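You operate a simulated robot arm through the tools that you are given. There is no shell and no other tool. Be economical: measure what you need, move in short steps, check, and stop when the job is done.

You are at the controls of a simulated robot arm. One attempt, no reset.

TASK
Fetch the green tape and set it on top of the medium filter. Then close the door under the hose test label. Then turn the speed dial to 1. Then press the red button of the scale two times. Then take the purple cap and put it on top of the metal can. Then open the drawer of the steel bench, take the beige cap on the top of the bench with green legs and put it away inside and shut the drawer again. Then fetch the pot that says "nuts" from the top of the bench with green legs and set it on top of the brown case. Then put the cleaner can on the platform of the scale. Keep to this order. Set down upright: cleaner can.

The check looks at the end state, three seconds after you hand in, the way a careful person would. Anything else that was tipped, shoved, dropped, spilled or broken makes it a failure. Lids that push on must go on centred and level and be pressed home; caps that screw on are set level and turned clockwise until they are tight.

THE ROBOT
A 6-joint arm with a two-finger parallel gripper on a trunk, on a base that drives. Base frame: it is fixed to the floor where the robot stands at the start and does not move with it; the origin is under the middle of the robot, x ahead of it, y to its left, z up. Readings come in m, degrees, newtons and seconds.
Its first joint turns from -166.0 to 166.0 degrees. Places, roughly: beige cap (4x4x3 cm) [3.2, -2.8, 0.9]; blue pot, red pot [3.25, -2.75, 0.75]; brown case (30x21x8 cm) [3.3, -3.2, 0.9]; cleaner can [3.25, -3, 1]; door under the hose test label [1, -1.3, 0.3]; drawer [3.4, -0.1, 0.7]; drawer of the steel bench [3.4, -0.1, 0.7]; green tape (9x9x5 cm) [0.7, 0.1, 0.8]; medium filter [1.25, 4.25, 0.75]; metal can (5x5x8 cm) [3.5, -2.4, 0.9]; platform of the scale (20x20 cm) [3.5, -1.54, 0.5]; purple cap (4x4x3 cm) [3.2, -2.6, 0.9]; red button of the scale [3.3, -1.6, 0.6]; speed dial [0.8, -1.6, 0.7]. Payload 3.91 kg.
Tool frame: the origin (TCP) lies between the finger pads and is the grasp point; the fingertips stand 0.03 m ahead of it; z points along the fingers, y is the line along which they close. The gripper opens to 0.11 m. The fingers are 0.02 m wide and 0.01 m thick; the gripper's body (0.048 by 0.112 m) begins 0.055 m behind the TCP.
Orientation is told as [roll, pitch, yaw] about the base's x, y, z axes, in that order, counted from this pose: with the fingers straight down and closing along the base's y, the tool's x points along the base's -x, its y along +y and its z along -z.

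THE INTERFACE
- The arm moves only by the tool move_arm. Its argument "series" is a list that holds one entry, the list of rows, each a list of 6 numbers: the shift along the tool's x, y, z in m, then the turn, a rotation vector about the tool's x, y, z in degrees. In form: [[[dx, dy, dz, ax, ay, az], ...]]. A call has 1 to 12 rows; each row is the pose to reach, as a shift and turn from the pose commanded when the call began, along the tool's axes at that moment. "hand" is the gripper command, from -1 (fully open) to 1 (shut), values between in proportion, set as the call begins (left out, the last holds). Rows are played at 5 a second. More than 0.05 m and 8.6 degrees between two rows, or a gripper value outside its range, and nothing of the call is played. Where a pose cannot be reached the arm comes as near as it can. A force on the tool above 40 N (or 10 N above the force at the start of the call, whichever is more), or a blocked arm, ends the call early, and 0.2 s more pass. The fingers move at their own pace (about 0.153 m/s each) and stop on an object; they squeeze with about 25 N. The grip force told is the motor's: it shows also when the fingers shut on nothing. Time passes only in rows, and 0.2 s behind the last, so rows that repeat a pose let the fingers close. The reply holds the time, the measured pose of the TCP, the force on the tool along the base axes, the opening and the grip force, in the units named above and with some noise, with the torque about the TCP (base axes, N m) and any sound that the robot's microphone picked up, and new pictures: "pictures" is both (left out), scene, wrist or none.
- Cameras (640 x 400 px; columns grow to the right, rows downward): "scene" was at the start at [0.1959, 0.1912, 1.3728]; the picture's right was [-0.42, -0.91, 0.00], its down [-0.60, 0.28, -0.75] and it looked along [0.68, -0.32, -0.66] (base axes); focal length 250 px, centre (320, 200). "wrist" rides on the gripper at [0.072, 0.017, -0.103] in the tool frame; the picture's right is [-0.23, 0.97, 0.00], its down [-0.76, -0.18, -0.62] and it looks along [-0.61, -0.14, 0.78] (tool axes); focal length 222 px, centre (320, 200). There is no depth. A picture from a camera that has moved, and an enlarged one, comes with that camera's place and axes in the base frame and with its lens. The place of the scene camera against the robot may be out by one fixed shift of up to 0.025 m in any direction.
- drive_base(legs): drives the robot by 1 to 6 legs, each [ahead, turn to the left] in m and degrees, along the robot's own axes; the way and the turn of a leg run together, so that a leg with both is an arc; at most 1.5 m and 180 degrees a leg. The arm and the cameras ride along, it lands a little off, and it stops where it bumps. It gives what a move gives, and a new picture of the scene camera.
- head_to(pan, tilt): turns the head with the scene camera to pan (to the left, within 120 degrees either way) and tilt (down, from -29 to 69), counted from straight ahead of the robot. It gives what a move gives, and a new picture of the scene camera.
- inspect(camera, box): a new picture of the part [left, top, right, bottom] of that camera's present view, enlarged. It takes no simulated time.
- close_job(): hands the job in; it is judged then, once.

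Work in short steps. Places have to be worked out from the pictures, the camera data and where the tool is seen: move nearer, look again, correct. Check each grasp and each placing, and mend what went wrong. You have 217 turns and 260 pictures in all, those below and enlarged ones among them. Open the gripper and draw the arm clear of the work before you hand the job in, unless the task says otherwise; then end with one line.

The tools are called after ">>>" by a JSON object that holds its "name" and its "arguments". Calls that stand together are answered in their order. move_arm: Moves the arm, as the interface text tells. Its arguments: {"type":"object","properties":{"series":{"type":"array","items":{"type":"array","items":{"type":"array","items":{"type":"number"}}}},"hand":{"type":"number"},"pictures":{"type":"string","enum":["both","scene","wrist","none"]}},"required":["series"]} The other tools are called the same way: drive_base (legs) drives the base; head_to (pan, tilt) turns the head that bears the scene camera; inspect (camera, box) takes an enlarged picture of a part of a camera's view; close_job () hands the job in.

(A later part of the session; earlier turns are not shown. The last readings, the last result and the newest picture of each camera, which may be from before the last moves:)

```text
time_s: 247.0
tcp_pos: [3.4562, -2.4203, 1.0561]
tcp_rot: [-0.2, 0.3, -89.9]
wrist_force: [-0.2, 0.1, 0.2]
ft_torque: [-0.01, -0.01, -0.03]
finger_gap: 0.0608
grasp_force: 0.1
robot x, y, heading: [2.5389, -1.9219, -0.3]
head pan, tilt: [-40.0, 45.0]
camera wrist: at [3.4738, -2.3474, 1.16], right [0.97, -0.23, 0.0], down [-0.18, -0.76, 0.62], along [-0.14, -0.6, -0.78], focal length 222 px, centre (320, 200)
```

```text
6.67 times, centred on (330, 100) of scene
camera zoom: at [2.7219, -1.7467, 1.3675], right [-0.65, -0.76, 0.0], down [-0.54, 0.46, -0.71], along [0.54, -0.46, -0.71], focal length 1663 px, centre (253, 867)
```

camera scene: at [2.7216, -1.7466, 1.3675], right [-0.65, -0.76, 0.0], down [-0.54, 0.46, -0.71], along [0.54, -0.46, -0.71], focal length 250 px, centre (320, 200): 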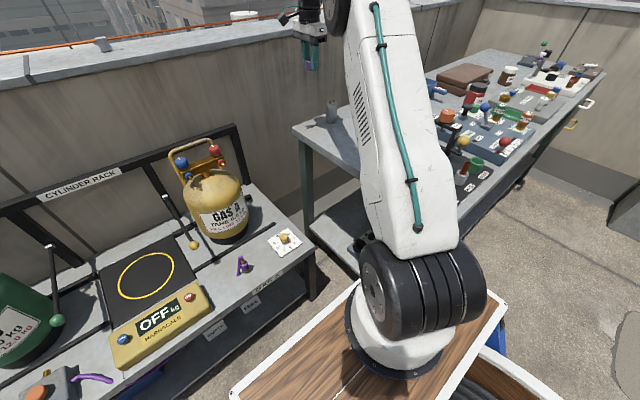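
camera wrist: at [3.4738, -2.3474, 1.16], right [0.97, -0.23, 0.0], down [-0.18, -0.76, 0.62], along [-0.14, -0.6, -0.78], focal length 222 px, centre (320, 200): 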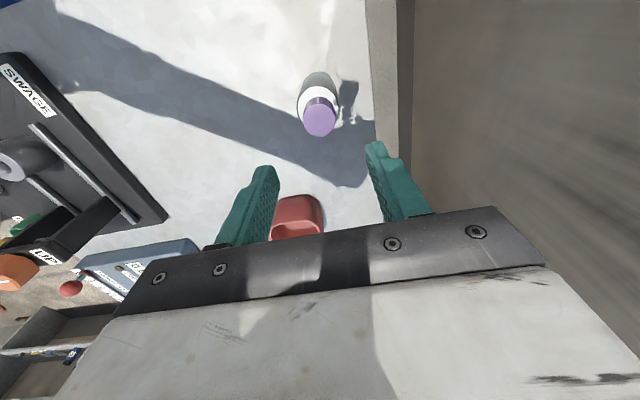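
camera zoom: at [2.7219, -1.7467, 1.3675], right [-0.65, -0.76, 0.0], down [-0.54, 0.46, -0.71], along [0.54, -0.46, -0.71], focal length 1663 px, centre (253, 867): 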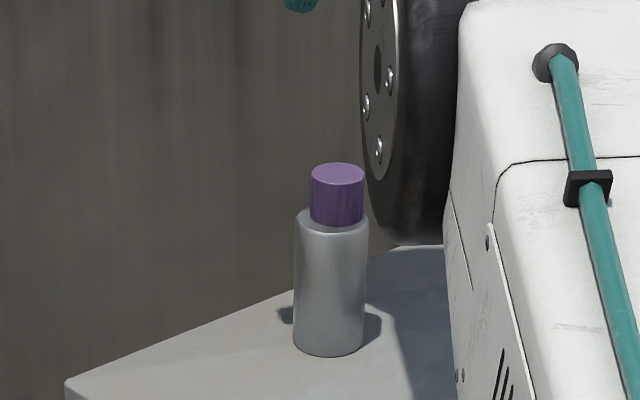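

The cap sits level on the can. I return the arm to carry pose before driving to the steel bench's drawer.

>>> {"name": "move_arm", "arguments": {"series": [[[0.005, -0.005, -0.03, 0, 0, -8.2], [0.03, -0.02, -0.03, 0, 0, -16.4], [0.055, -0.04, -0.03, 0, 0, -24.6], [0.08, -0.06, -0.03, 0, 0, -32.8], [0.105, -0.08, -0.03, 0, 0, -41], [0.13, -0.1, -0.03, 0, 0, -49.2], [0.155, -0.12, -0.03, 0, 0, -57.4], [0.18, -0.14, -0.03, 0, 0, -65.6], [0.205, -0.16, -0.03, 0, 0, -73.8], [0.23, -0.18, -0.03, 0, 0, -82], [0.25, -0.2, -0.03, 0, 0, -90]]], "pictures": "none"}}

```text
time_s: 249.4
tcp_pos: [3.4645, -2.3149, 1.1565]
tcp_rot: [0.3, 3.0, -18.2]
wrist_force: [-0.1, 0.2, 0.7]
ft_torque: [0.0, 0.04, -0.04]
finger_gap: 0.0604
grasp_force: 0.0
out of reach, approached as far as the arm can: row 2, 3, 4, 5, 6, 7, 8, 9, 10, 11
robot x, y, heading: [2.5393, -1.9189, -0.4]
head pan, tilt: [-40.0, 45.0]
```

The arm couldn't follow that path. I back the base off, which resets the command, then re-pose it.

>>> {"name": "drive_base", "arguments": {"legs": [[-0.45, 0]]}}

>>> {"name": "move_arm", "arguments": {"series": [[[0.04, 0, 0.0, 0, 0, 0], [0.08, 0, 0.02, 0, 0, 0], [0.12, 0, 0.04, 0, 0, 0], [0.15, 0, 0.06, 0, 0, 0]]], "pictures": "none"}}

```text
time_s: 252.1
tcp_pos: [3.0137, -2.3144, 1.1565]
tcp_rot: [0.3, 3.0, -18.6]
wrist_force: [0.4, -0.6, -0.5]
ft_torque: [0.02, -0.01, 0.01]
finger_gap: 0.0605
grasp_force: 0.0
robot x, y, heading: [2.0853, -1.9154, -0.5]
head pan, tilt: [-40.0, 45.0]
camera scene: at [2.2737, -1.7435, 1.3675], right [-0.65, -0.76, 0.0], down [-0.54, 0.46, -0.71], along [0.54, -0.46, -0.71], focal length 250 px, centre (320, 200)
```

scene: 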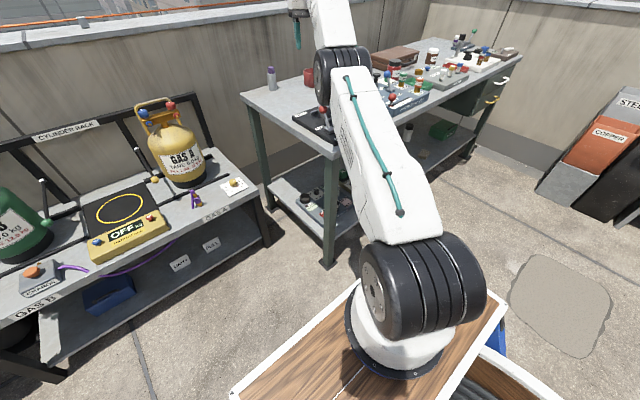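

```text
time_s: 253.1
tcp_pos: [3.0083, -2.3242, 1.1565]
tcp_rot: [0.3, 2.9, -18.6]
wrist_force: [0.0, -0.1, 0.2]
ft_torque: [-0.02, 0.01, 0.04]
finger_gap: 0.0605
grasp_force: 0.0
out of reach, approached as far as the arm can: row 1, 2, 3, 4
robot x, y, heading: [2.0905, -1.9175, -0.4]
head pan, tilt: [-40.0, 45.0]
```

The arm won't retract straight back; I test lowering instead to find its free direction.

>>> {"name": "move_arm", "arguments": {"series": [[[0, 0, 0.04, 0, 0, 0], [0, 0, 0.08, 0, 0, 0]]], "pictures": "none"}}

>>> {"name": "move_arm", "arguments": {"series": [[[0, 0, 0, 0, 0, 8], [0, 0, 0, 0, 0, 16], [0, 0, 0, 0, 0, 24], [0, 0, 0, 0, 0, 32]]], "pictures": "none"}}

```text
time_s: 253.7
tcp_pos: [3.0137, -2.326, 1.1159]
tcp_rot: [0.7, 5.9, -18.5]
wrist_force: [0.0, -0.2, 1.0]
ft_torque: [-0.02, -0.01, 0.0]
finger_gap: 0.0603
grasp_force: 0.1
out of reach, approached as far as the arm can: row 1, 2
robot x, y, heading: [2.0897, -1.9152, -0.3]
head pan, tilt: [-40.0, 45.0]
```

```text
time_s: 254.7
tcp_pos: [3.0152, -2.3269, 1.1139]
tcp_rot: [-2.5, 5.4, -50.8]
wrist_force: [0.8, 0.0, 0.6]
ft_torque: [-0.05, -0.02, 0.02]
finger_gap: 0.0608
grasp_force: 0.1
robot x, y, heading: [2.0874, -1.9144, -0.7]
head pan, tilt: [-40.0, 45.0]
```

Yawing back to -50° is free. I retract in this orientation.

>>> {"name": "move_arm", "arguments": {"series": [[[0.04, -0.018, 0.01, 0, 0, 0], [0.08, -0.036, 0.02, 0, 0, 0], [0.12, -0.055, 0.03, 0, 0, 0], [0.16, -0.073, 0.04, 0, 0, 0], [0.204, -0.092, 0.05, 0, 0, 0]]], "pictures": "none"}}

```text
time_s: 255.9
tcp_pos: [3.0135, -2.3289, 1.1153]
tcp_rot: [-2.5, 5.3, -50.7]
wrist_force: [0.1, -0.5, 0.0]
ft_torque: [0.0, 0.0, 0.0]
finger_gap: 0.0603
grasp_force: 0.0
out of reach, approached as far as the arm can: row 1, 2, 3, 4, 5
robot x, y, heading: [2.0923, -1.9182, -0.4]
head pan, tilt: [-40.0, 45.0]
```

It looks like the wrist pitch is at its limit with the forearm raised. I tilt the fingers outward first, then retract.

>>> {"name": "move_arm", "arguments": {"series": [[[0, 0, 0, -4.5, -5.75, 0], [0, 0, 0, -9, -11.5, 0], [0, 0, 0, -13.5, -17.25, 0], [0, 0, 0, -18, -23, 0], [0.03, -0.015, 0.01, -18, -23, 0], [0.06, -0.03, 0.02, -18, -23, 0], [0.09, -0.045, 0.03, -18, -23, 0], [0.12, -0.06, 0.04, -18, -23, 0], [0.15, -0.075, 0.05, -18, -23, 0]]], "pictures": "scene"}}

```text
time_s: 257.9
tcp_pos: [2.8541, -2.2531, 1.0826]
tcp_rot: [16.1, -17.4, -53.3]
wrist_force: [-0.5, -0.3, -0.9]
ft_torque: [0.0, 0.0, 0.0]
finger_gap: 0.0606
grasp_force: 0.0
out of reach, approached as far as the arm can: row 1
robot x, y, heading: [2.0913, -1.9123, -0.4]
head pan, tilt: [-40.0, 45.0]
camera scene: at [2.2741, -1.7436, 1.3674], right [-0.65, -0.76, 0.0], down [-0.54, 0.46, -0.71], along [0.54, -0.46, -0.71], focal length 250 px, centre (320, 200)
```

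scene: 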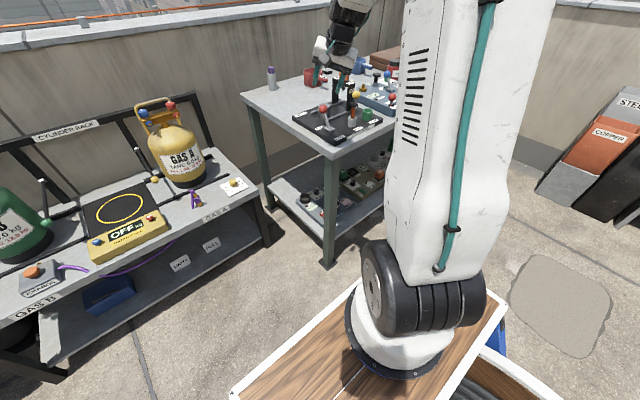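

Freed. Now I level the tool, then yaw back to forward.

>>> {"name": "move_arm", "arguments": {"series": [[[0, 0, 0, 4.2, 5.7, 0], [0, 0, 0, 8.5, 11.4, 0], [0, 0, 0, 12.8, 17, 0], [0, 0, 0, 15.5, 18.5, 0]]], "pictures": "none"}}

>>> {"name": "move_arm", "arguments": {"series": [[[0.01, 0, 0, 0, 0, -7.5], [0.02, 0, 0, 0, 0, -15], [0.03, 0, 0, 0, 0, -22.5], [0.04, 0, 0, 0, 0, -30], [0.04, 0, 0, 0, 0, -37.5], [0.04, 0, 0, 0, 0, -45], [0.04, 0, 0, 0, 0, -53]]], "pictures": "none"}}

```text
time_s: 258.9
tcp_pos: [2.8528, -2.2526, 1.0822]
tcp_rot: [0.0, 1.0, -50.9]
wrist_force: [0.6, 0.3, -0.3]
ft_torque: [0.05, -0.02, -0.04]
finger_gap: 0.0607
grasp_force: 0.1
robot x, y, heading: [2.0885, -1.9162, -0.8]
head pan, tilt: [-40.0, 45.0]
```

```text
time_s: 260.5
tcp_pos: [2.8277, -2.2213, 1.084]
tcp_rot: [0.8, 0.5, 2.4]
wrist_force: [0.4, 1.0, 0.4]
ft_torque: [-0.02, 0.01, -0.01]
finger_gap: 0.0604
grasp_force: 0.1
robot x, y, heading: [2.0893, -1.9155, -0.5]
head pan, tilt: [-40.0, 45.0]
```

The arm is in carry pose. I drive to the steel bench.

>>> {"name": "drive_base", "arguments": {"legs": [[0, 90], [1.5, 0], [0.2, 0], [0, -90]]}}

>>> {"name": "head_to", "arguments": {"pan": 0, "tilt": 35}}

>>> {"name": "inspect", "arguments": {"camera": "scene", "box": [100, 100, 460, 325]}}

```text
time_s: 276.7
tcp_pos: [2.8975, -0.5702, 1.0839]
tcp_rot: [0.8, 0.5, -0.6]
wrist_force: [-0.3, 0.0, 0.2]
ft_torque: [-0.02, -0.01, -0.01]
finger_gap: 0.0607
grasp_force: 0.0
robot x, y, heading: [2.1797, -0.227, -3.5]
head pan, tilt: [-40.0, 45.0]
camera scene: at [2.3691, -0.0651, 1.3675], right [-0.69, -0.73, 0.0], down [-0.51, 0.49, -0.71], along [0.51, -0.49, -0.71], focal length 250 px, centre (320, 200)
```

scene: 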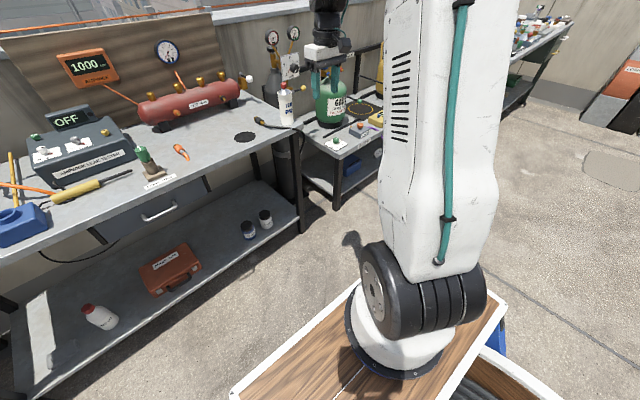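

```text
time_s: 277.8
tcp_pos: [2.8993, -0.5687, 1.0844]
tcp_rot: [0.8, 0.4, -0.6]
wrist_force: [0.4, -0.1, -0.5]
ft_torque: [-0.03, 0.01, 0.06]
finger_gap: 0.0606
grasp_force: 0.0
robot x, y, heading: [2.1774, -0.2274, -3.1]
head pan, tilt: [0.0, 35.0]
camera scene: at [2.3979, -0.0146, 1.3823], right [-0.06, -1.0, 0.0], down [-0.57, 0.03, -0.82], along [0.82, -0.05, -0.57], focal length 250 px, centre (320, 200)
```

scene: 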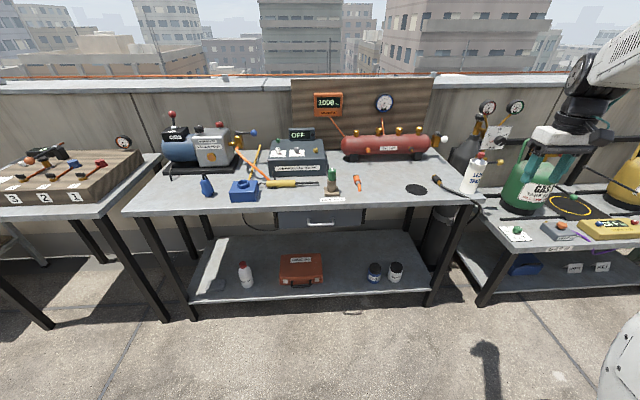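

```text
1.78 times, centred on (280, 212) of scene
camera zoom: at [2.3979, -0.0146, 1.3823], right [-0.06, -1.0, 0.0], down [-0.57, 0.03, -0.82], along [0.82, -0.05, -0.57], focal length 444 px, centre (391, 178)
```

zoom: 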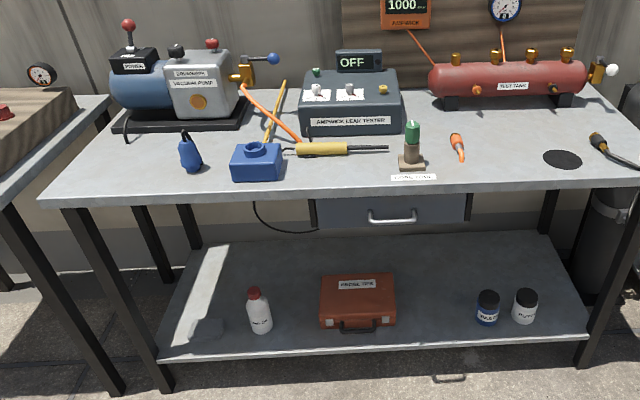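

The drawer handle is near (3.16, -0.065, 0.74), under the bench edge. I'll grip the bar with a level tool, fingers closing vertically, and pull by driving back. First I reposition.

>>> {"name": "drive_base", "arguments": {"legs": [[0, 3.2], [-0.32, 0]]}}

>>> {"name": "move_arm", "arguments": {"series": [[[0, 0.02, 0.0, 0, 0, 8], [0, 0.04, 0.0, 0, 0, 16], [0, 0.06, 0.0, 0, 0, 24], [-0.01, 0.09, 0.0, 0, 0, 32], [-0.03, 0.12, 0.01, 0, 0, 40], [-0.05, 0.15, 0.02, 0, 0, 48], [-0.07, 0.18, 0.03, 0, 0, 56], [-0.09, 0.21, 0.04, 0, 0, 64], [-0.11, 0.24, 0.05, 0, 0, 72], [-0.13, 0.27, 0.06, 0, 0, 80], [-0.15, 0.3, 0.07, 0, 0, 88]]], "pictures": "none"}}

```text
time_s: 280.3
tcp_pos: [2.5969, -0.5305, 1.0843]
tcp_rot: [0.8, 0.5, 2.3]
wrist_force: [0.7, 0.1, 0.0]
ft_torque: [-0.02, -0.01, 0.02]
finger_gap: 0.0608
grasp_force: 0.0
robot x, y, heading: [1.8617, -0.2246, -0.1]
head pan, tilt: [0.0, 35.0]
camera scene: at [2.0682, -0.0011, 1.3823], right [-0.01, -1.0, 0.0], down [-0.57, 0.01, -0.82], along [0.82, -0.01, -0.57], focal length 250 px, centre (320, 200)
```

scene: 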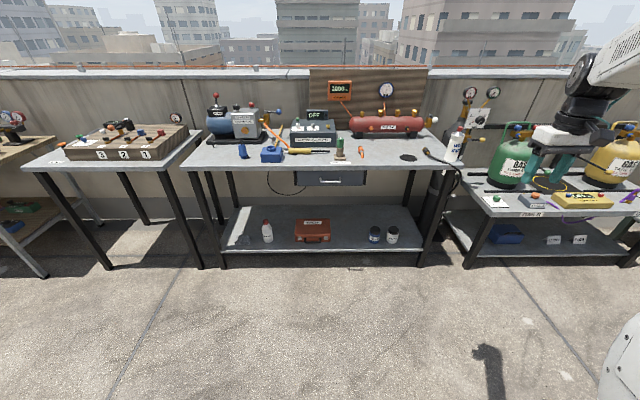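

```text
time_s: 282.7
tcp_pos: [2.7339, -0.2238, 1.0168]
tcp_rot: [-0.4, 0.8, -85.8]
wrist_force: [-0.5, -0.8, 0.6]
ft_torque: [0.02, 0.0, -0.01]
finger_gap: 0.0608
grasp_force: 0.0
robot x, y, heading: [1.8579, -0.2228, -0.5]
head pan, tilt: [0.0, 35.0]
```

The handle triangulates to (3.14, -0.068, 0.764). I level the tool in front of it.

>>> {"name": "move_arm", "arguments": {"series": [[[0.014, 0.021, 0.024, -8, 0, 0], [0.028, 0.041, 0.047, -16, 0, 0], [0.042, 0.062, 0.071, -24, 0, 0], [0.056, 0.083, 0.095, -32, 0, 0], [0.07, 0.103, 0.118, -40, 0, 0], [0.085, 0.124, 0.142, -48, 0, 0], [0.099, 0.145, 0.166, -56, 0, 0], [0.113, 0.166, 0.19, -64, 0, 0], [0.127, 0.186, 0.213, -72, 0, 0], [0.141, 0.207, 0.237, -80, 0, 0]]]}}

```text
time_s: 284.9
tcp_pos: [2.9267, -0.0636, 0.7827]
tcp_rot: [79.6, 0.8, -85.8]
wrist_force: [-0.2, 0.7, 0.9]
ft_torque: [0.02, 0.03, -0.02]
finger_gap: 0.0606
grasp_force: 0.0
out of reach, approached as far as the arm can: row 6, 7
robot x, y, heading: [1.8588, -0.2238, -0.5]
head pan, tilt: [0.0, 35.0]
camera scene: at [2.0679, -0.0012, 1.3823], right [-0.01, -1.0, 0.0], down [-0.57, 0.01, -0.82], along [0.82, -0.01, -0.57], focal length 250 px, centre (320, 200)
camera wrist: at [2.8237, 0.0023, 0.818], right [0.19, -0.23, 0.95], down [-0.59, -0.81, -0.07], along [0.79, -0.55, -0.29], focal length 222 px, centre (320, 200)
```

scene: 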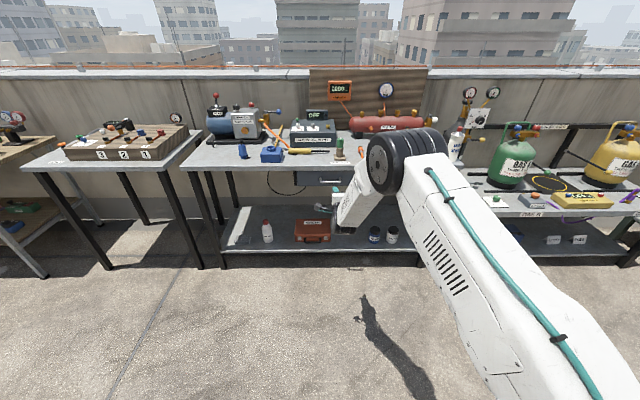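
wrist: 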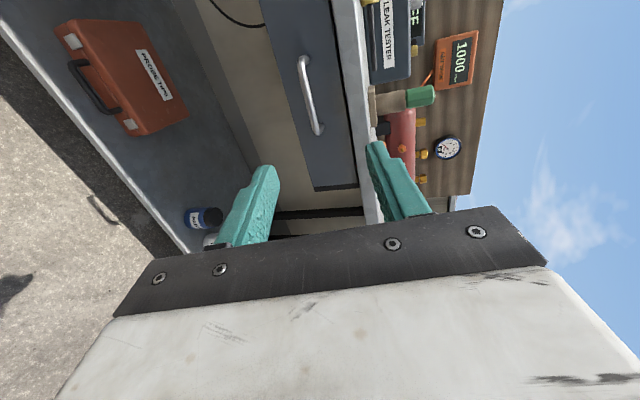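

Wrist view puts the handle at y≈-0.05, z≈0.735. I drive 0.1 m forward, lower slightly and narrow the gripper.

>>> {"name": "drive_base", "arguments": {"legs": [[0.1, 0]]}}

>>> {"name": "move_arm", "arguments": {"series": [[[0.006, -0.02, 0.005, 0, 0, 0], [0.012, -0.04, 0.01, 0, 0, 0], [0.012, -0.04, 0.01, 0, 0, 0]]], "hand": 0.2, "pictures": "wrist"}}

>>> {"name": "inspect", "arguments": {"camera": "wrist", "box": [220, 60, 440, 220]}}

```text
time_s: 286.1
tcp_pos: [3.0273, -0.0618, 0.7811]
tcp_rot: [79.5, 0.9, -85.6]
wrist_force: [0.5, 0.8, 0.1]
ft_torque: [-0.02, 0.0, 0.02]
finger_gap: 0.0605
grasp_force: 0.1
robot x, y, heading: [1.963, -0.2251, -0.4]
head pan, tilt: [0.0, 35.0]
camera scene: at [2.1687, -0.0013, 1.3822], right [-0.01, -1.0, 0.0], down [-0.57, 0.0, -0.82], along [0.82, -0.01, -0.57], focal length 250 px, centre (320, 200)
```

scene: 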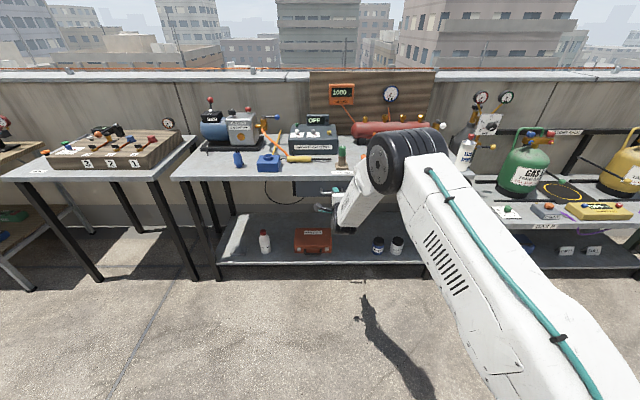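

```text
time_s: 286.9
tcp_pos: [3.0291, -0.0487, 0.7399]
tcp_rot: [79.4, 0.8, -85.5]
wrist_force: [-0.2, 0.3, -0.8]
ft_torque: [-0.01, 0.03, -0.03]
finger_gap: 0.0438
grasp_force: 0.1
robot x, y, heading: [1.9625, -0.2288, -0.5]
head pan, tilt: [0.0, 35.0]
camera wrist: at [2.9254, 0.0151, 0.776], right [0.2, -0.23, 0.95], down [-0.58, -0.81, -0.07], along [0.79, -0.54, -0.29], focal length 222 px, centre (320, 200)
```

wrist: 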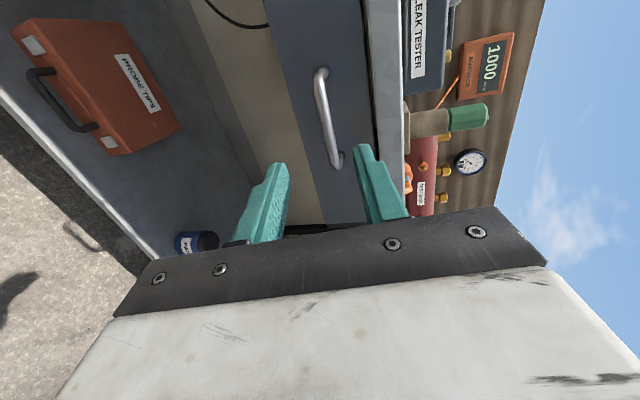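

```text
2.50 times, centred on (330, 140) of wrist
camera zoom: at [2.9254, 0.0151, 0.776], right [0.2, -0.23, 0.95], down [-0.58, -0.81, -0.07], along [0.79, -0.54, -0.29], focal length 555 px, centre (295, 350)
```

zoom: 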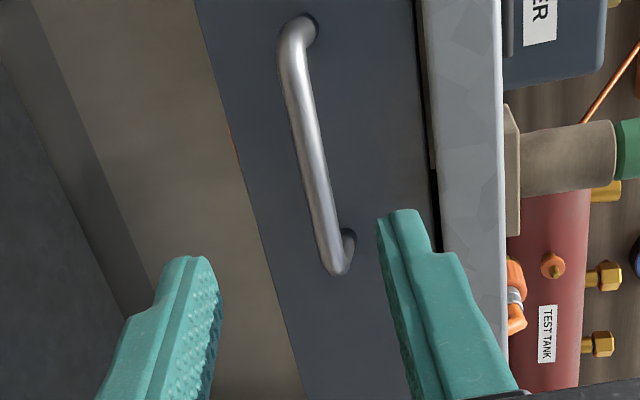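

Triangulation now gives the handle at about (3.2, -0.06, 0.715). I drive 0.09 m closer, adjust height and recheck.

>>> {"name": "drive_base", "arguments": {"legs": [[0.09, 0]]}}

>>> {"name": "move_arm", "arguments": {"series": [[[-0.005, -0.01, 0.002, 0, 0, 0], [-0.008, -0.018, 0.003, 0, 0, 0], [-0.008, -0.018, 0.003, 0, 0, 0]]], "pictures": "none"}}

>>> {"name": "inspect", "arguments": {"camera": "wrist", "box": [220, 60, 440, 220]}}

```text
time_s: 288.0
tcp_pos: [3.119, -0.0517, 0.7394]
tcp_rot: [79.6, 0.7, -85.6]
wrist_force: [-1.1, 0.1, 0.5]
ft_torque: [-0.04, 0.01, -0.01]
finger_gap: 0.0442
grasp_force: 0.1
robot x, y, heading: [2.0493, -0.2269, -0.5]
head pan, tilt: [0.0, 35.0]
camera scene: at [2.2593, -0.0022, 1.3822], right [-0.01, -1.0, 0.0], down [-0.57, 0.0, -0.82], along [0.82, -0.01, -0.57], focal length 250 px, centre (320, 200)
```

scene: 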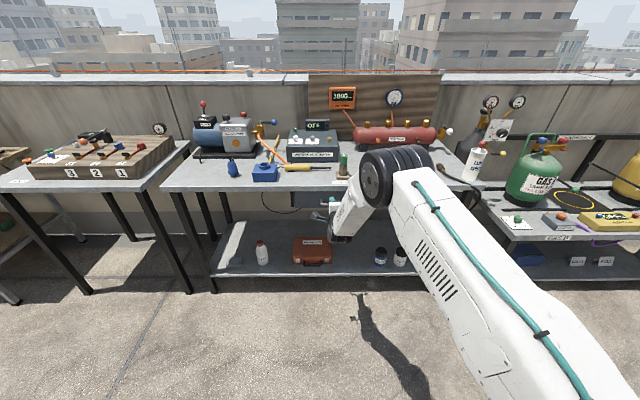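

```text
time_s: 288.8
tcp_pos: [3.1186, -0.0593, 0.7221]
tcp_rot: [79.5, 0.8, -85.6]
wrist_force: [0.1, 0.7, -0.8]
ft_torque: [-0.04, -0.01, -0.03]
finger_gap: 0.044
grasp_force: 0.1
robot x, y, heading: [2.0506, -0.2237, -0.6]
head pan, tilt: [0.0, 35.0]
```

```text
2.50 times, centred on (330, 140) of wrist
camera zoom: at [3.0163, 0.0055, 0.7577], right [0.2, -0.23, 0.95], down [-0.59, -0.81, -0.07], along [0.79, -0.54, -0.29], focal length 555 px, centre (295, 350)
```

zoom: 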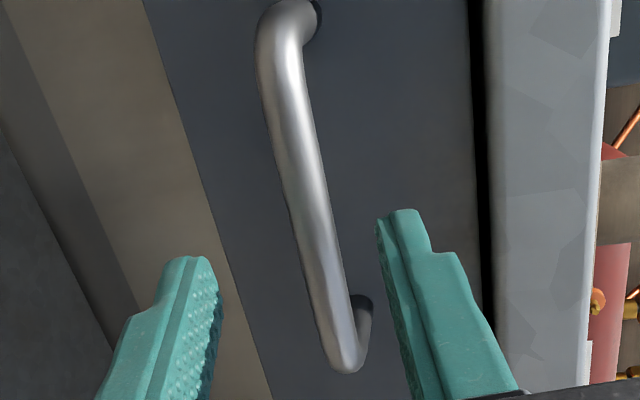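

The bar is at about (3.18, -0.045, 0.7135). I advance 5 cm along the tool axis and check.

>>> {"name": "move_arm", "arguments": {"series": [[[0.004, 0, 0.02, 0, 0, 0], [0.008, 0.0, 0.04, 0, 0, 0], [0.01, 0.001, 0.05, 0, 0, 0]]], "pictures": "none"}}

>>> {"name": "inspect", "arguments": {"camera": "wrist", "box": [220, 60, 440, 220]}}

```text
time_s: 289.6
tcp_pos: [3.1656, -0.0477, 0.7125]
tcp_rot: [79.5, 0.8, -85.6]
wrist_force: [-33.6, -4.8, 11.5]
ft_torque: [0.08, -1.34, -0.44]
finger_gap: 0.0466
grasp_force: 2.1
robot x, y, heading: [2.0473, -0.2246, -0.9]
head pan, tilt: [0.0, 35.0]
stopped in row 3: the force on the tool passed its limit at 57 N (the readings are from after the stop); the commanded pose is now the measured one
```

```text
2.50 times, centred on (330, 140) of wrist
camera zoom: at [3.0618, 0.0178, 0.7485], right [0.2, -0.23, 0.95], down [-0.59, -0.81, -0.07], along [0.79, -0.55, -0.29], focal length 555 px, centre (295, 350)
```

zoom: 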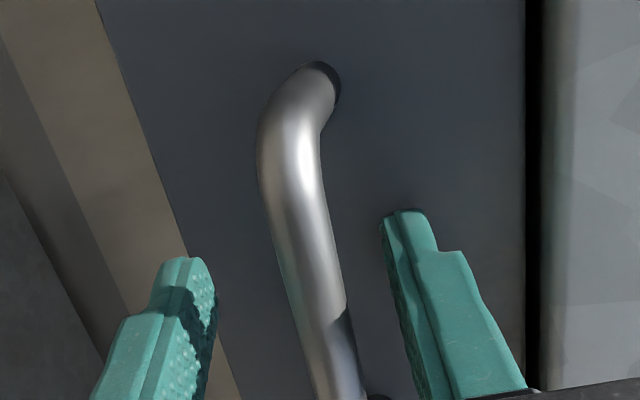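

Fingertips touched the drawer front with the bar between them. I back off 4 mm and close on the bar.

>>> {"name": "move_arm", "arguments": {"series": [[[0, 0, -0.004, 0, 0, 0], [0, 0, -0.005, 0, 0, 0], [0, 0, -0.005, 0, 0, 0], [0, 0, -0.005, 0, 0, 0]]], "hand": 1, "pictures": "wrist"}}

```text
time_s: 290.6
tcp_pos: [3.1636, -0.0464, 0.7191]
tcp_rot: [79.9, 0.9, -85.7]
wrist_force: [1.1, 0.7, 44.3]
ft_torque: [0.0, 0.21, -0.02]
finger_gap: 0.0116
grasp_force: 45.0
robot x, y, heading: [2.0492, -0.2282, -0.3]
head pan, tilt: [0.0, 35.0]
camera wrist: at [3.0593, 0.018, 0.7546], right [0.19, -0.23, 0.96], down [-0.59, -0.81, -0.08], along [0.79, -0.54, -0.29], focal length 222 px, centre (320, 200)
```

wrist: 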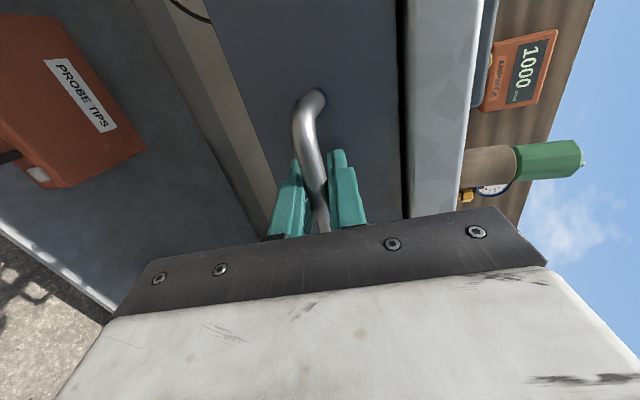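

The bar is gripped. I relieve the vertical load by raising 6 mm and start pulling with the arm.

>>> {"name": "move_arm", "arguments": {"series": [[[0, 0.004, 0, 0, 0, 0], [0, 0.007, 0, 0, 0, 0], [0, 0.005, -0.01, 0, 0, 0], [0, 0.003, -0.02, 0, 0, 0], [0, 0.001, -0.03, 0, 0, 0]]], "pictures": "wrist"}}

```text
time_s: 291.8
tcp_pos: [3.1307, -0.0468, 0.7199]
tcp_rot: [79.4, 0.8, -85.4]
wrist_force: [0.2, 13.8, 19.2]
ft_torque: [0.11, 0.11, -0.7]
finger_gap: 0.0116
grasp_force: 45.0
robot x, y, heading: [2.0524, -0.227, -0.5]
head pan, tilt: [0.0, 35.0]
camera wrist: at [3.027, 0.0178, 0.7555], right [0.2, -0.23, 0.95], down [-0.58, -0.81, -0.07], along [0.79, -0.54, -0.29], focal length 222 px, centre (320, 200)
```

wrist: 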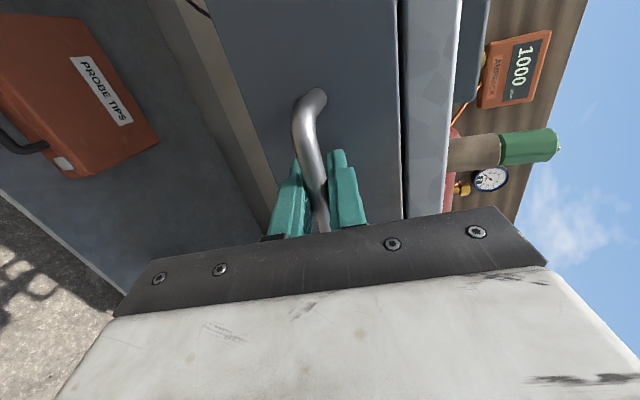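

The drawer is opening. I pull it further by driving back 0.2 m.

>>> {"name": "drive_base", "arguments": {"legs": [[-0.2, 0]]}}

>>> {"name": "inspect", "arguments": {"camera": "scene", "box": [220, 110, 440, 260]}}

```text
time_s: 293.1
tcp_pos: [3.0042, -0.0479, 0.7185]
tcp_rot: [79.4, 0.8, -85.5]
wrist_force: [1.6, 0.3, 0.0]
ft_torque: [0.17, 0.01, 0.08]
finger_gap: 0.0113
grasp_force: 45.5
robot x, y, heading: [1.9216, -0.2244, -0.2]
head pan, tilt: [0.0, 35.0]
stopped in leg 1: the force on the tool passed its limit at 41 N (the readings are from after the stop); the commanded pose is now the measured one
camera scene: at [2.1322, -0.0012, 1.3822], right [-0.01, -1.0, 0.0], down [-0.57, 0.0, -0.82], along [0.82, -0.01, -0.57], focal length 250 px, centre (320, 200)
```

scene: 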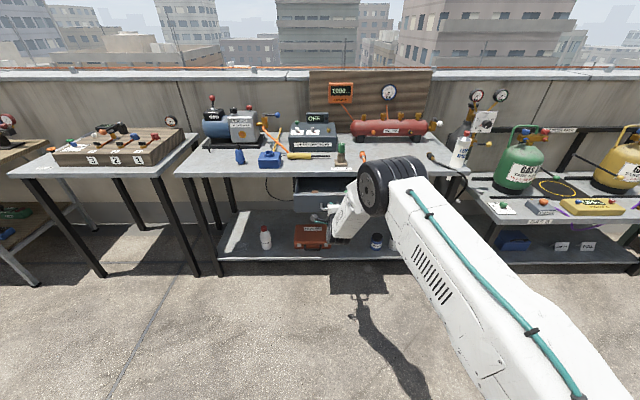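

```text
2.67 times, centred on (330, 185) of scene
camera zoom: at [2.1322, -0.0012, 1.3822], right [-0.01, -1.0, 0.0], down [-0.57, 0.0, -0.82], along [0.82, -0.01, -0.57], focal length 665 px, centre (293, 240)
```

zoom: 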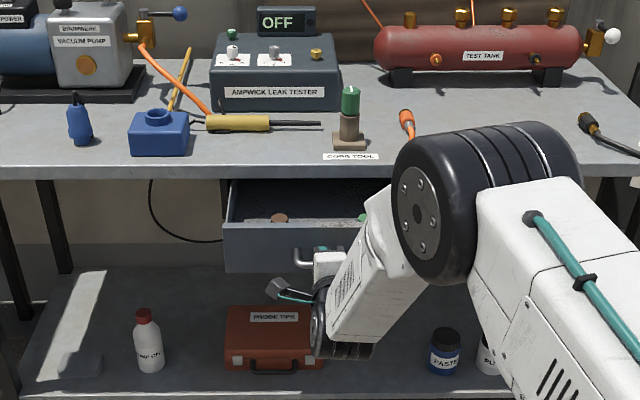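

The drawer is open about 16 cm. I try pulling a little more.

>>> {"name": "drive_base", "arguments": {"legs": [[-0.06, 0]]}}

```text
time_s: 294.1
tcp_pos: [2.9433, -0.0469, 0.7191]
tcp_rot: [79.3, 0.9, -85.7]
wrist_force: [1.3, 5.2, -1.0]
ft_torque: [0.29, 0.0, 0.27]
finger_gap: 0.0118
grasp_force: 45.3
robot x, y, heading: [1.8599, -0.2212, -0.6]
head pan, tilt: [0.0, 35.0]
camera scene: at [2.071, -0.0007, 1.3822], right [-0.01, -1.0, 0.0], down [-0.57, 0.01, -0.82], along [0.82, -0.01, -0.57], focal length 250 px, centre (320, 200)
```

scene: 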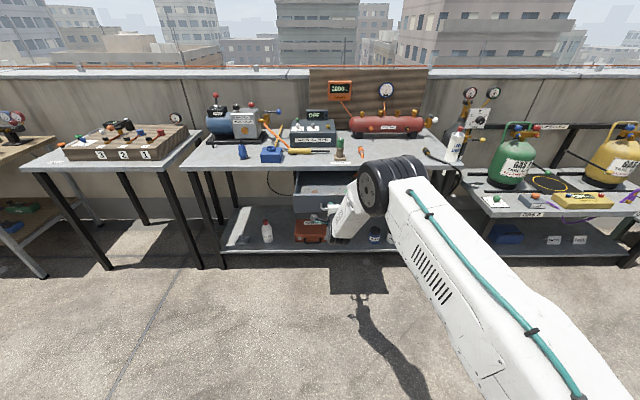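

The drawer is open about 22 cm. I release and back away.

>>> {"name": "move_arm", "arguments": {"series": [[[0, 0, 0, 0, 0, 0], [0, 0, 0, 0, 0, 0], [0, 0, -0.02, 0, 0, 0], [0, 0, -0.05, 0, 0, 0], [0, 0, -0.08, 0, 0, 0]]], "hand": 0.2, "pictures": "none"}}

>>> {"name": "drive_base", "arguments": {"legs": [[-0.12, 0]]}}

>>> {"name": "inspect", "arguments": {"camera": "scene", "box": [260, 120, 420, 240]}}

```text
time_s: 295.3
tcp_pos: [2.8649, -0.0557, 0.7341]
tcp_rot: [79.5, 0.8, -85.5]
wrist_force: [-1.2, -0.5, -0.8]
ft_torque: [-0.02, -0.02, -0.02]
finger_gap: 0.0438
grasp_force: 0.1
robot x, y, heading: [1.8598, -0.2244, -0.8]
head pan, tilt: [0.0, 35.0]
```

```text
time_s: 296.5
tcp_pos: [2.7468, -0.0548, 0.7343]
tcp_rot: [79.4, 0.8, -85.5]
wrist_force: [0.3, 0.2, 0.0]
ft_torque: [-0.02, -0.01, 0.0]
finger_gap: 0.0439
grasp_force: 0.1
robot x, y, heading: [1.7455, -0.2258, -0.6]
head pan, tilt: [0.0, 35.0]
camera scene: at [1.9531, 0.0002, 1.3822], right [-0.01, -1.0, 0.0], down [-0.57, 0.01, -0.82], along [0.82, -0.01, -0.57], focal length 250 px, centre (320, 200)
```

scene: 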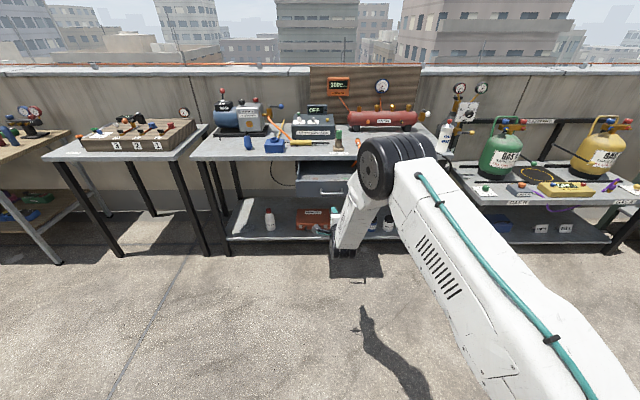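

```text
3.33 times, centred on (340, 180) of scene
camera zoom: at [1.9531, 0.0002, 1.3822], right [-0.01, -1.0, 0.0], down [-0.57, 0.01, -0.82], along [0.82, -0.01, -0.57], focal length 832 px, centre (253, 267)
```

zoom: 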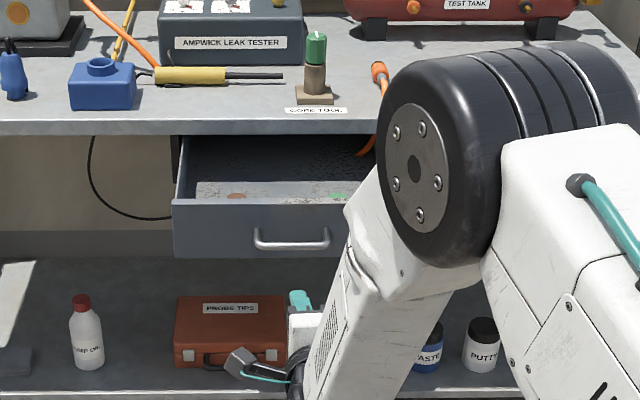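

The drawer is open. I bring the tool back to tool-down carry.

>>> {"name": "move_arm", "arguments": {"series": [[[-0.018, 0.029, -0.022, 8, 0, 0], [-0.037, 0.058, -0.044, 16, 0, 0], [-0.055, 0.086, -0.066, 24, 0, 0], [-0.074, 0.115, -0.088, 32, 0, 0], [-0.092, 0.144, -0.11, 40, 0, 0], [-0.11, 0.173, -0.132, 48, 0, 0], [-0.129, 0.202, -0.154, 56, 0, 0], [-0.147, 0.23, -0.176, 64, 0, 0], [-0.166, 0.259, -0.198, 72, 0, 0], [-0.184, 0.288, -0.22, 79.5, 0, 0]]], "pictures": "none"}}

>>> {"name": "move_arm", "arguments": {"series": [[[0, -0.01, 0, 0, 0, -7.8], [0, -0.02, 0, 0, 0, -15.6], [0, -0.03, 0, 0, 0, -23.4], [0, -0.04, 0, 0, 0, -31.2], [0, -0.05, 0, 0, 0, -39], [0, -0.06, 0, 0, 0, -46.8], [0, -0.07, 0, 0, 0, -54.6], [0, -0.08, 0, 0, 0, -62.4], [0, -0.09, 0, 0, 0, -70.2], [0, -0.1, 0, 0, 0, -78], [0, -0.1, 0, 0, 0, -85.5]]], "hand": -0.1, "pictures": "none"}}

```text
time_s: 298.7
tcp_pos: [2.5793, -0.2527, 1.0206]
tcp_rot: [2.5, -13.5, -85.8]
wrist_force: [0.0, 0.1, -0.2]
ft_torque: [-0.01, -0.01, 0.02]
finger_gap: 0.0443
grasp_force: 0.0
out of reach, approached as far as the arm can: row 5, 6, 7, 8, 9, 10
robot x, y, heading: [1.7446, -0.2237, -0.6]
head pan, tilt: [0.0, 35.0]
```

```text
time_s: 301.1
tcp_pos: [2.4809, -0.263, 1.0182]
tcp_rot: [-13.5, -3.7, 0.4]
wrist_force: [-0.4, -0.8, -0.2]
ft_torque: [0.01, 0.01, 0.01]
finger_gap: 0.0605
grasp_force: 0.2
robot x, y, heading: [1.7423, -0.2238, -0.5]
head pan, tilt: [0.0, 35.0]
```

The wrist is on the limit branch again (13° lean). I unwind it, mirrored: swing right, forward, down.

>>> {"name": "move_arm", "arguments": {"series": [[[0, -0.02, 0, 8.2, 0, 0], [0, -0.03, 0, 16.4, 0, 0], [0, -0.04, 0, 24.6, 0, 0], [0, -0.05, 0, 32.8, 0, 0], [-0.02, -0.06, 0, 41, 0, 0], [-0.04, -0.07, 0, 49.2, 0, 0], [-0.06, -0.08, 0, 57.4, 0, 0], [-0.08, -0.09, 0, 66, 0, 0]]], "pictures": "none"}}

>>> {"name": "move_arm", "arguments": {"series": [[[0, 0, 0, 0, -7.9, -1.4], [0, 0, 0, 0, -15.8, -2.7], [0, 0, 0, 0, -23.7, -4.1], [0, 0, 0, 0, -31.6, -5.4], [0, 0, 0, 0, -39.5, -6.8], [0, 0, 0, 0, -47.4, -8.2], [0, 0, 0, 0, -55.3, -9.5], [0, 0, 0, 0, -63.2, -10.9], [0, 0, 0, 0, -71.1, -12.2], [0, 0, 0, 0, -79, -13.6]]], "pictures": "none"}}

```text
time_s: 302.9
tcp_pos: [2.5618, -0.3523, 1.0438]
tcp_rot: [-79.5, -3.8, 0.3]
wrist_force: [0.0, 0.3, 0.2]
ft_torque: [0.04, 0.04, 0.01]
finger_gap: 0.0605
grasp_force: 0.0
robot x, y, heading: [1.7431, -0.2241, -0.5]
head pan, tilt: [0.0, 35.0]
```

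```text
time_s: 305.1
tcp_pos: [2.5601, -0.3507, 1.0434]
tcp_rot: [-83.8, -1.5, 80.8]
wrist_force: [-0.5, 0.1, 0.0]
ft_torque: [0.02, 0.0, 0.0]
finger_gap: 0.0604
grasp_force: 0.1
robot x, y, heading: [1.7419, -0.2215, -0.7]
head pan, tilt: [0.0, 35.0]
```

Now I pitch down, then check before yawing.

>>> {"name": "move_arm", "arguments": {"series": [[[0, 0, -0.01, -8.3, -0.7, -0.8], [0, 0, -0.02, -16.6, -1.4, -1.7], [0, 0, -0.03, -24.9, -2.1, -2.5], [0, 0, -0.04, -33.2, -2.8, -3.3], [0, 0, -0.05, -41.5, -3.5, -4.2], [0, 0, -0.05, -49.8, -4.2, -5], [0, 0, -0.05, -58.1, -5, -5.9], [0, 0, -0.05, -66.4, -5.7, -6.8], [0, 0, -0.05, -74.7, -6.4, -7.6], [0, 0, -0.05, -83, -7, -8.4]]], "pictures": "none"}}

>>> {"name": "move_arm", "arguments": {"series": [[[0, 0, 0, 0, 0, 8.2], [0, 0, 0, 0, 0, 16.4], [0, 0, 0, 0, 0, 24.6], [0, 0, 0, 0, 0, 32.8], [0, 0, 0, 0, 0, 41], [0, 0, 0, 0, 0, 49.2], [0, 0, 0, 0, 0, 57.4], [0, 0, 0, 0, 0, 65.6], [0, 0, 0, 0, 0, 73.8], [0, 0, 0, 0, 0, 82], [0, 0, 0, 0, 0, 90]]], "pictures": "none"}}

```text
time_s: 307.3
tcp_pos: [2.5004, -0.3422, 1.0159]
tcp_rot: [-5.9, -11.8, 91.2]
wrist_force: [-0.7, -0.8, -0.3]
ft_torque: [0.01, -0.02, 0.0]
finger_gap: 0.0603
grasp_force: 0.0
out of reach, approached as far as the arm can: row 5, 6, 7, 8, 9, 10
robot x, y, heading: [1.7417, -0.2253, -0.6]
head pan, tilt: [0.0, 35.0]
```

```text
time_s: 309.7
tcp_pos: [2.4998, -0.3418, 1.0175]
tcp_rot: [11.9, -5.8, -0.1]
wrist_force: [0.5, -0.8, -0.3]
ft_torque: [0.03, 0.02, -0.02]
finger_gap: 0.0604
grasp_force: 0.0
robot x, y, heading: [1.7421, -0.2259, -0.6]
head pan, tilt: [0.0, 35.0]
```

Flipped to the other side. I redo the unwind as the first time: swing left, then sweep past forward to slightly right of the forearm, then pitch down.

>>> {"name": "move_arm", "arguments": {"series": [[[-0.01, 0.01, 0, -8, 0, 0], [-0.02, 0.02, 0, -16, 0, 0], [-0.03, 0.03, 0, -24, 0, 0], [-0.04, 0.04, 0, -32, 0, 0], [-0.05, 0.05, 0, -40, 0, 0], [-0.06, 0.06, 0, -48, 0, 0], [-0.07, 0.07, 0, -56, 0, 0], [-0.08, 0.08, 0, -64, 0, 0], [-0.09, 0.1, 0, -70, 0, 0]]], "pictures": "none"}}

>>> {"name": "move_arm", "arguments": {"series": [[[0, 0, 0, 0.7, -8.3, 1.1], [0, 0, 0, 1.4, -16.6, 2.2], [0, 0, 0, 2.1, -24.9, 3.3], [0, 0, 0, 2.8, -33.2, 4.4], [0, 0, 0, 3.5, -41.5, 5.6], [0, 0, 0, 4.2, -49.8, 6.7], [0, 0, 0, 4.9, -58.1, 7.8], [0, 0, 0, 5.6, -66.4, 9], [0, 0, 0, 6.3, -74.7, 10.1], [0, 0, 0, 7, -83, 11.2], [0, 0, 0, 7.7, -91, 12.3], [0, 0, 0, 8.2, -96, 13]]], "pictures": "none"}}

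```text
time_s: 311.7
tcp_pos: [2.5883, -0.245, 1.0455]
tcp_rot: [82.1, -5.9, -0.1]
wrist_force: [0.1, 0.2, 0.5]
ft_torque: [0.0, -0.02, 0.01]
finger_gap: 0.0607
grasp_force: 0.2
robot x, y, heading: [1.7451, -0.2227, -0.8]
head pan, tilt: [0.0, 35.0]
```

```text
time_s: 314.3
tcp_pos: [2.5856, -0.2439, 1.0446]
tcp_rot: [83.3, -5.3, -97.4]
wrist_force: [-0.5, -0.5, -0.5]
ft_torque: [-0.01, 0.01, 0.0]
finger_gap: 0.0603
grasp_force: 0.1
robot x, y, heading: [1.7444, -0.2277, -0.6]
head pan, tilt: [0.0, 35.0]
```

Now pitch down.

>>> {"name": "move_arm", "arguments": {"series": [[[0, 0, -0.01, 8.3, -0.1, 0.8], [0, 0, -0.02, 16.6, -0.2, 1.6], [0, 0, -0.03, 24.9, -0.3, 2.4], [0, 0, -0.04, 33.2, -0.4, 3.2], [0, 0, -0.05, 41.5, -0.5, 4], [0, 0, -0.05, 49.8, -0.6, 4.8], [0, 0, -0.05, 58.1, -0.7, 5.6], [0, 0, -0.05, 66.4, -0.8, 6.4], [0, 0, -0.05, 74.7, -0.9, 7.2], [0, 0, -0.05, 83, -1, 8]]], "pictures": "none"}}

```text
time_s: 316.5
tcp_pos: [2.5256, -0.2366, 1.0188]
tcp_rot: [7.0, -11.5, -104.2]
wrist_force: [0.0, 0.3, 0.3]
ft_torque: [0.0, 0.01, -0.02]
finger_gap: 0.061
grasp_force: 0.2
out of reach, approached as far as the arm can: row 8, 9, 10
robot x, y, heading: [1.7481, -0.225, -0.4]
head pan, tilt: [0.0, 35.0]
```

Still on the wrong branch (lean to -y). I'll swing right, bring the tool exactly forward in the arm's own plane (TCP straight ahead of the arm axis), then pitch straight down through alignment.

>>> {"name": "move_arm", "arguments": {"series": [[[-0.018, 0.015, 0.003, -1.8, -7.2, -0.5], [-0.035, 0.03, 0.006, -3.6, -14.4, -1], [-0.052, 0.045, 0.009, -5.4, -21.6, -1.6], [-0.07, 0.06, 0.012, -7.2, -28.8, -2.1], [-0.087, 0.075, 0.015, -8.9, -36, -2.6], [-0.105, 0.09, 0.018, -10.7, -43.1, -3.1], [-0.122, 0.105, 0.022, -12.5, -50.3, -3.7], [-0.14, 0.12, 0.025, -14.3, -57.5, -4.2], [-0.155, 0.134, 0.028, -16.1, -64.7, -4.7]]], "pictures": "none"}}

>>> {"name": "move_arm", "arguments": {"series": [[[0, 0, 0, -7.4, 1.9, -1.4], [0, 0, 0, -14.9, 3.9, -2.7], [0, 0, 0, -22.3, 5.8, -4.1], [0, 0, 0, -29.8, 7.7, -5.5], [0, 0, 0, -37.2, 9.7, -6.9], [0, 0, 0, -44.7, 11.6, -8.2], [0, 0, 0, -52.1, 13.6, -9.6], [0, 0, 0, -59.6, 15.5, -11], [0, 0, 0, -67, 17.4, -12.4], [0, 0, 0, -74.5, 19.4, -13.7], [0, 0, 0, -81.9, 21.3, -15.1]]], "pictures": "scene"}}

```text
time_s: 318.5
tcp_pos: [2.6209, -0.4198, 1.0396]
tcp_rot: [54.6, -72.2, -141.7]
wrist_force: [0.1, 0.7, 1.0]
ft_torque: [0.01, 0.01, -0.02]
finger_gap: 0.0605
grasp_force: 0.2
robot x, y, heading: [1.7413, -0.2286, -0.3]
head pan, tilt: [0.0, 35.0]
```

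```text
time_s: 320.9
tcp_pos: [2.6201, -0.4202, 1.039]
tcp_rot: [55.4, -72.0, -56.5]
wrist_force: [-0.8, 1.3, 0.7]
ft_torque: [-0.04, -0.02, -0.03]
finger_gap: 0.0606
grasp_force: 0.1
robot x, y, heading: [1.7434, -0.223, -0.4]
head pan, tilt: [0.0, 35.0]
camera scene: at [1.953, 0.0003, 1.3822], right [-0.01, -1.0, 0.0], down [-0.57, 0.01, -0.82], along [0.82, -0.01, -0.57], focal length 250 px, centre (320, 200)
```

scene: 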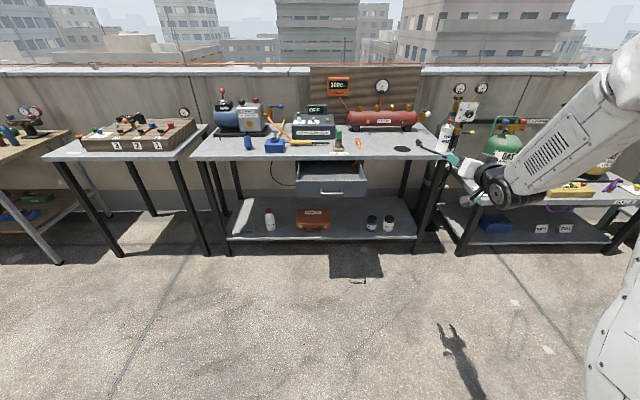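

The tool is exactly forward in-plane. Now I pitch straight down.

>>> {"name": "move_arm", "arguments": {"series": [[[0, 0, -0.005, 2.1, 7.7, 0], [0, 0, -0.01, 4.1, 15.5, 0], [0, 0, -0.015, 6.2, 23.2, 0], [0, 0, -0.02, 8.2, 30.9, 0], [0, 0, -0.025, 10.3, 38.7, 0], [0, 0, -0.03, 12.4, 46.4, 0], [0, 0, -0.035, 14.4, 54.1, 0], [0, 0, -0.04, 16.5, 61.8, 0], [0, 0, -0.045, 18.5, 69.6, 0.1], [0, 0, -0.05, 20.6, 77.3, 0.3]]], "pictures": "none"}}

```text
time_s: 323.1
tcp_pos: [2.5715, -0.3809, 1.0267]
tcp_rot: [13.9, -1.9, -17.4]
wrist_force: [-0.8, -0.7, 0.8]
ft_torque: [0.11, -0.1, -0.03]
finger_gap: 0.0606
grasp_force: 0.0
out of reach, approached as far as the arm can: row 7, 8, 9, 10
robot x, y, heading: [1.7422, -0.2233, -0.6]
head pan, tilt: [0.0, 35.0]
```

It passed just left of the forearm. The arm's plane seems about 8° to the left when the TCP is straight ahead of the robot, as in my first success, so I replicate that geometry exactly.

>>> {"name": "move_arm", "arguments": {"series": [[[0.007, 0.015, 0.008, -7.2, 2.1, 0.5], [0.014, 0.03, 0.016, -14.4, 4.3, 1.1], [0.021, 0.046, 0.024, -21.6, 6.4, 1.6], [0.028, 0.061, 0.032, -28.8, 8.5, 2.2], [0.035, 0.076, 0.04, -36.1, 10.7, 2.7], [0.042, 0.091, 0.048, -43.3, 12.8, 3.3], [0.049, 0.107, 0.056, -50.5, 14.9, 3.8], [0.056, 0.122, 0.064, -57.7, 17.1, 4.4], [0.063, 0.137, 0.072, -64.9, 19.2, 4.9]]], "pictures": "none"}}

>>> {"name": "move_arm", "arguments": {"series": [[[0, 0, 0, -2, -7.3, 1.2], [0, 0, 0, -4.1, -14.6, 2.3], [0, 0, 0, -6.1, -22, 3.5], [0, 0, 0, -8.2, -29.3, 4.6], [0, 0, 0, -10.2, -36.6, 5.8], [0, 0, 0, -12.2, -43.9, 7], [0, 0, 0, -14.3, -51.2, 8.1], [0, 0, 0, -16.3, -58.6, 9.3], [0, 0, 0, -18.4, -65.9, 10.4], [0, 0, 0, -20.4, -73.2, 11.6]]], "pictures": "none"}}

>>> {"name": "move_arm", "arguments": {"series": [[[0, 0, -0.01, 7.8, -2.2, 0], [0, 0, -0.02, 15.6, -4.4, 0], [0, 0, -0.03, 23.4, -6.6, 0], [0, 0, -0.04, 31.2, -8.8, 0], [0, 0, -0.05, 39, -11, 0], [0, 0, -0.05, 46.7, -13.3, 0], [0, 0, -0.05, 54.5, -15.5, 0], [0, 0, -0.05, 62.3, -17.7, 0], [0, 0, -0.05, 70.1, -19.9, 0], [0, 0, -0.05, 77.9, -22.1, 0]]], "pictures": "none"}}

```text
time_s: 325.1
tcp_pos: [2.5581, -0.2195, 0.9877]
tcp_rot: [80.5, 13.9, -7.1]
wrist_force: [-0.3, -0.4, -0.4]
ft_torque: [-0.02, 0.03, -0.01]
finger_gap: 0.0606
grasp_force: 0.1
robot x, y, heading: [1.7427, -0.2251, -0.5]
head pan, tilt: [0.0, 35.0]
```

```text
time_s: 327.3
tcp_pos: [2.5574, -0.2185, 0.988]
tcp_rot: [82.2, 14.5, -83.6]
wrist_force: [-0.2, -0.1, 0.2]
ft_torque: [0.03, -0.01, 0.01]
finger_gap: 0.0607
grasp_force: 0.0
robot x, y, heading: [1.7436, -0.2262, -0.9]
head pan, tilt: [0.0, 35.0]
```

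```text
time_s: 329.5
tcp_pos: [2.5088, -0.2259, 0.9946]
tcp_rot: [1.9, -0.7, -97.2]
wrist_force: [-0.6, 0.0, 0.5]
ft_torque: [0.0, -0.01, 0.05]
finger_gap: 0.0606
grasp_force: 0.0
out of reach, approached as far as the arm can: row 6
robot x, y, heading: [1.7434, -0.2252, -0.4]
head pan, tilt: [0.0, 35.0]
```

Back in the good branch. Next is the beige cap: I drive to the green-legged bench and face it.

>>> {"name": "drive_base", "arguments": {"legs": [[0.22, 0], [0, -90], [1.5, 0], [0.97, 0], [0, 90], [0.3, 0]]}}

>>> {"name": "inspect", "arguments": {"camera": "wrist", "box": [0, 0, 640, 400]}}

```text
time_s: 352.2
tcp_pos: [3.0487, -2.688, 0.9941]
tcp_rot: [1.9, -0.7, -96.2]
wrist_force: [0.1, 0.1, 0.9]
ft_torque: [0.0, -0.05, 0.06]
finger_gap: 0.0607
grasp_force: 0.1
robot x, y, heading: [2.2813, -2.7018, 0.7]
head pan, tilt: [0.0, 35.0]
camera scene: at [2.4874, -2.473, 1.3822], right [0.01, -1.0, 0.0], down [-0.57, -0.01, -0.82], along [0.82, 0.01, -0.57], focal length 250 px, centre (320, 200)
```

scene: 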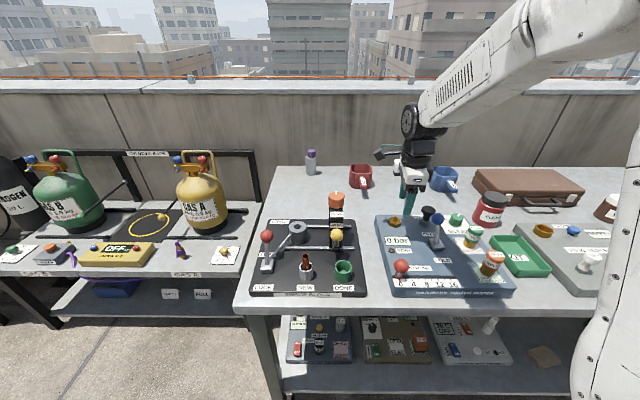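

```text
1.00 times, centred on (320, 200) of wrist (not enlarged: the box is as wide or as high as the picture)
camera zoom: at [3.07, -2.6152, 1.0968], right [0.94, -0.33, 0.03], down [-0.28, -0.73, 0.63], along [-0.18, -0.6, -0.78], focal length 222 px, centre (320, 200)
```

zoom: 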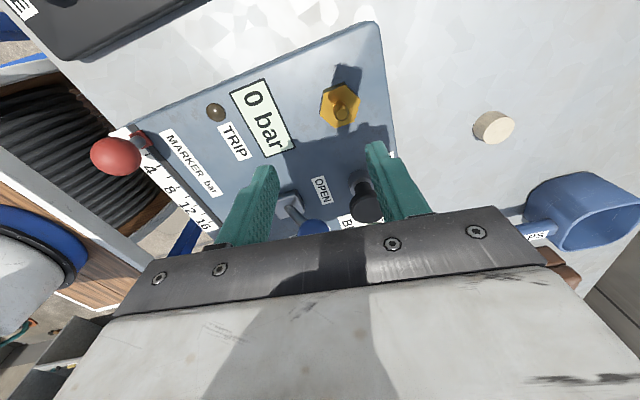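

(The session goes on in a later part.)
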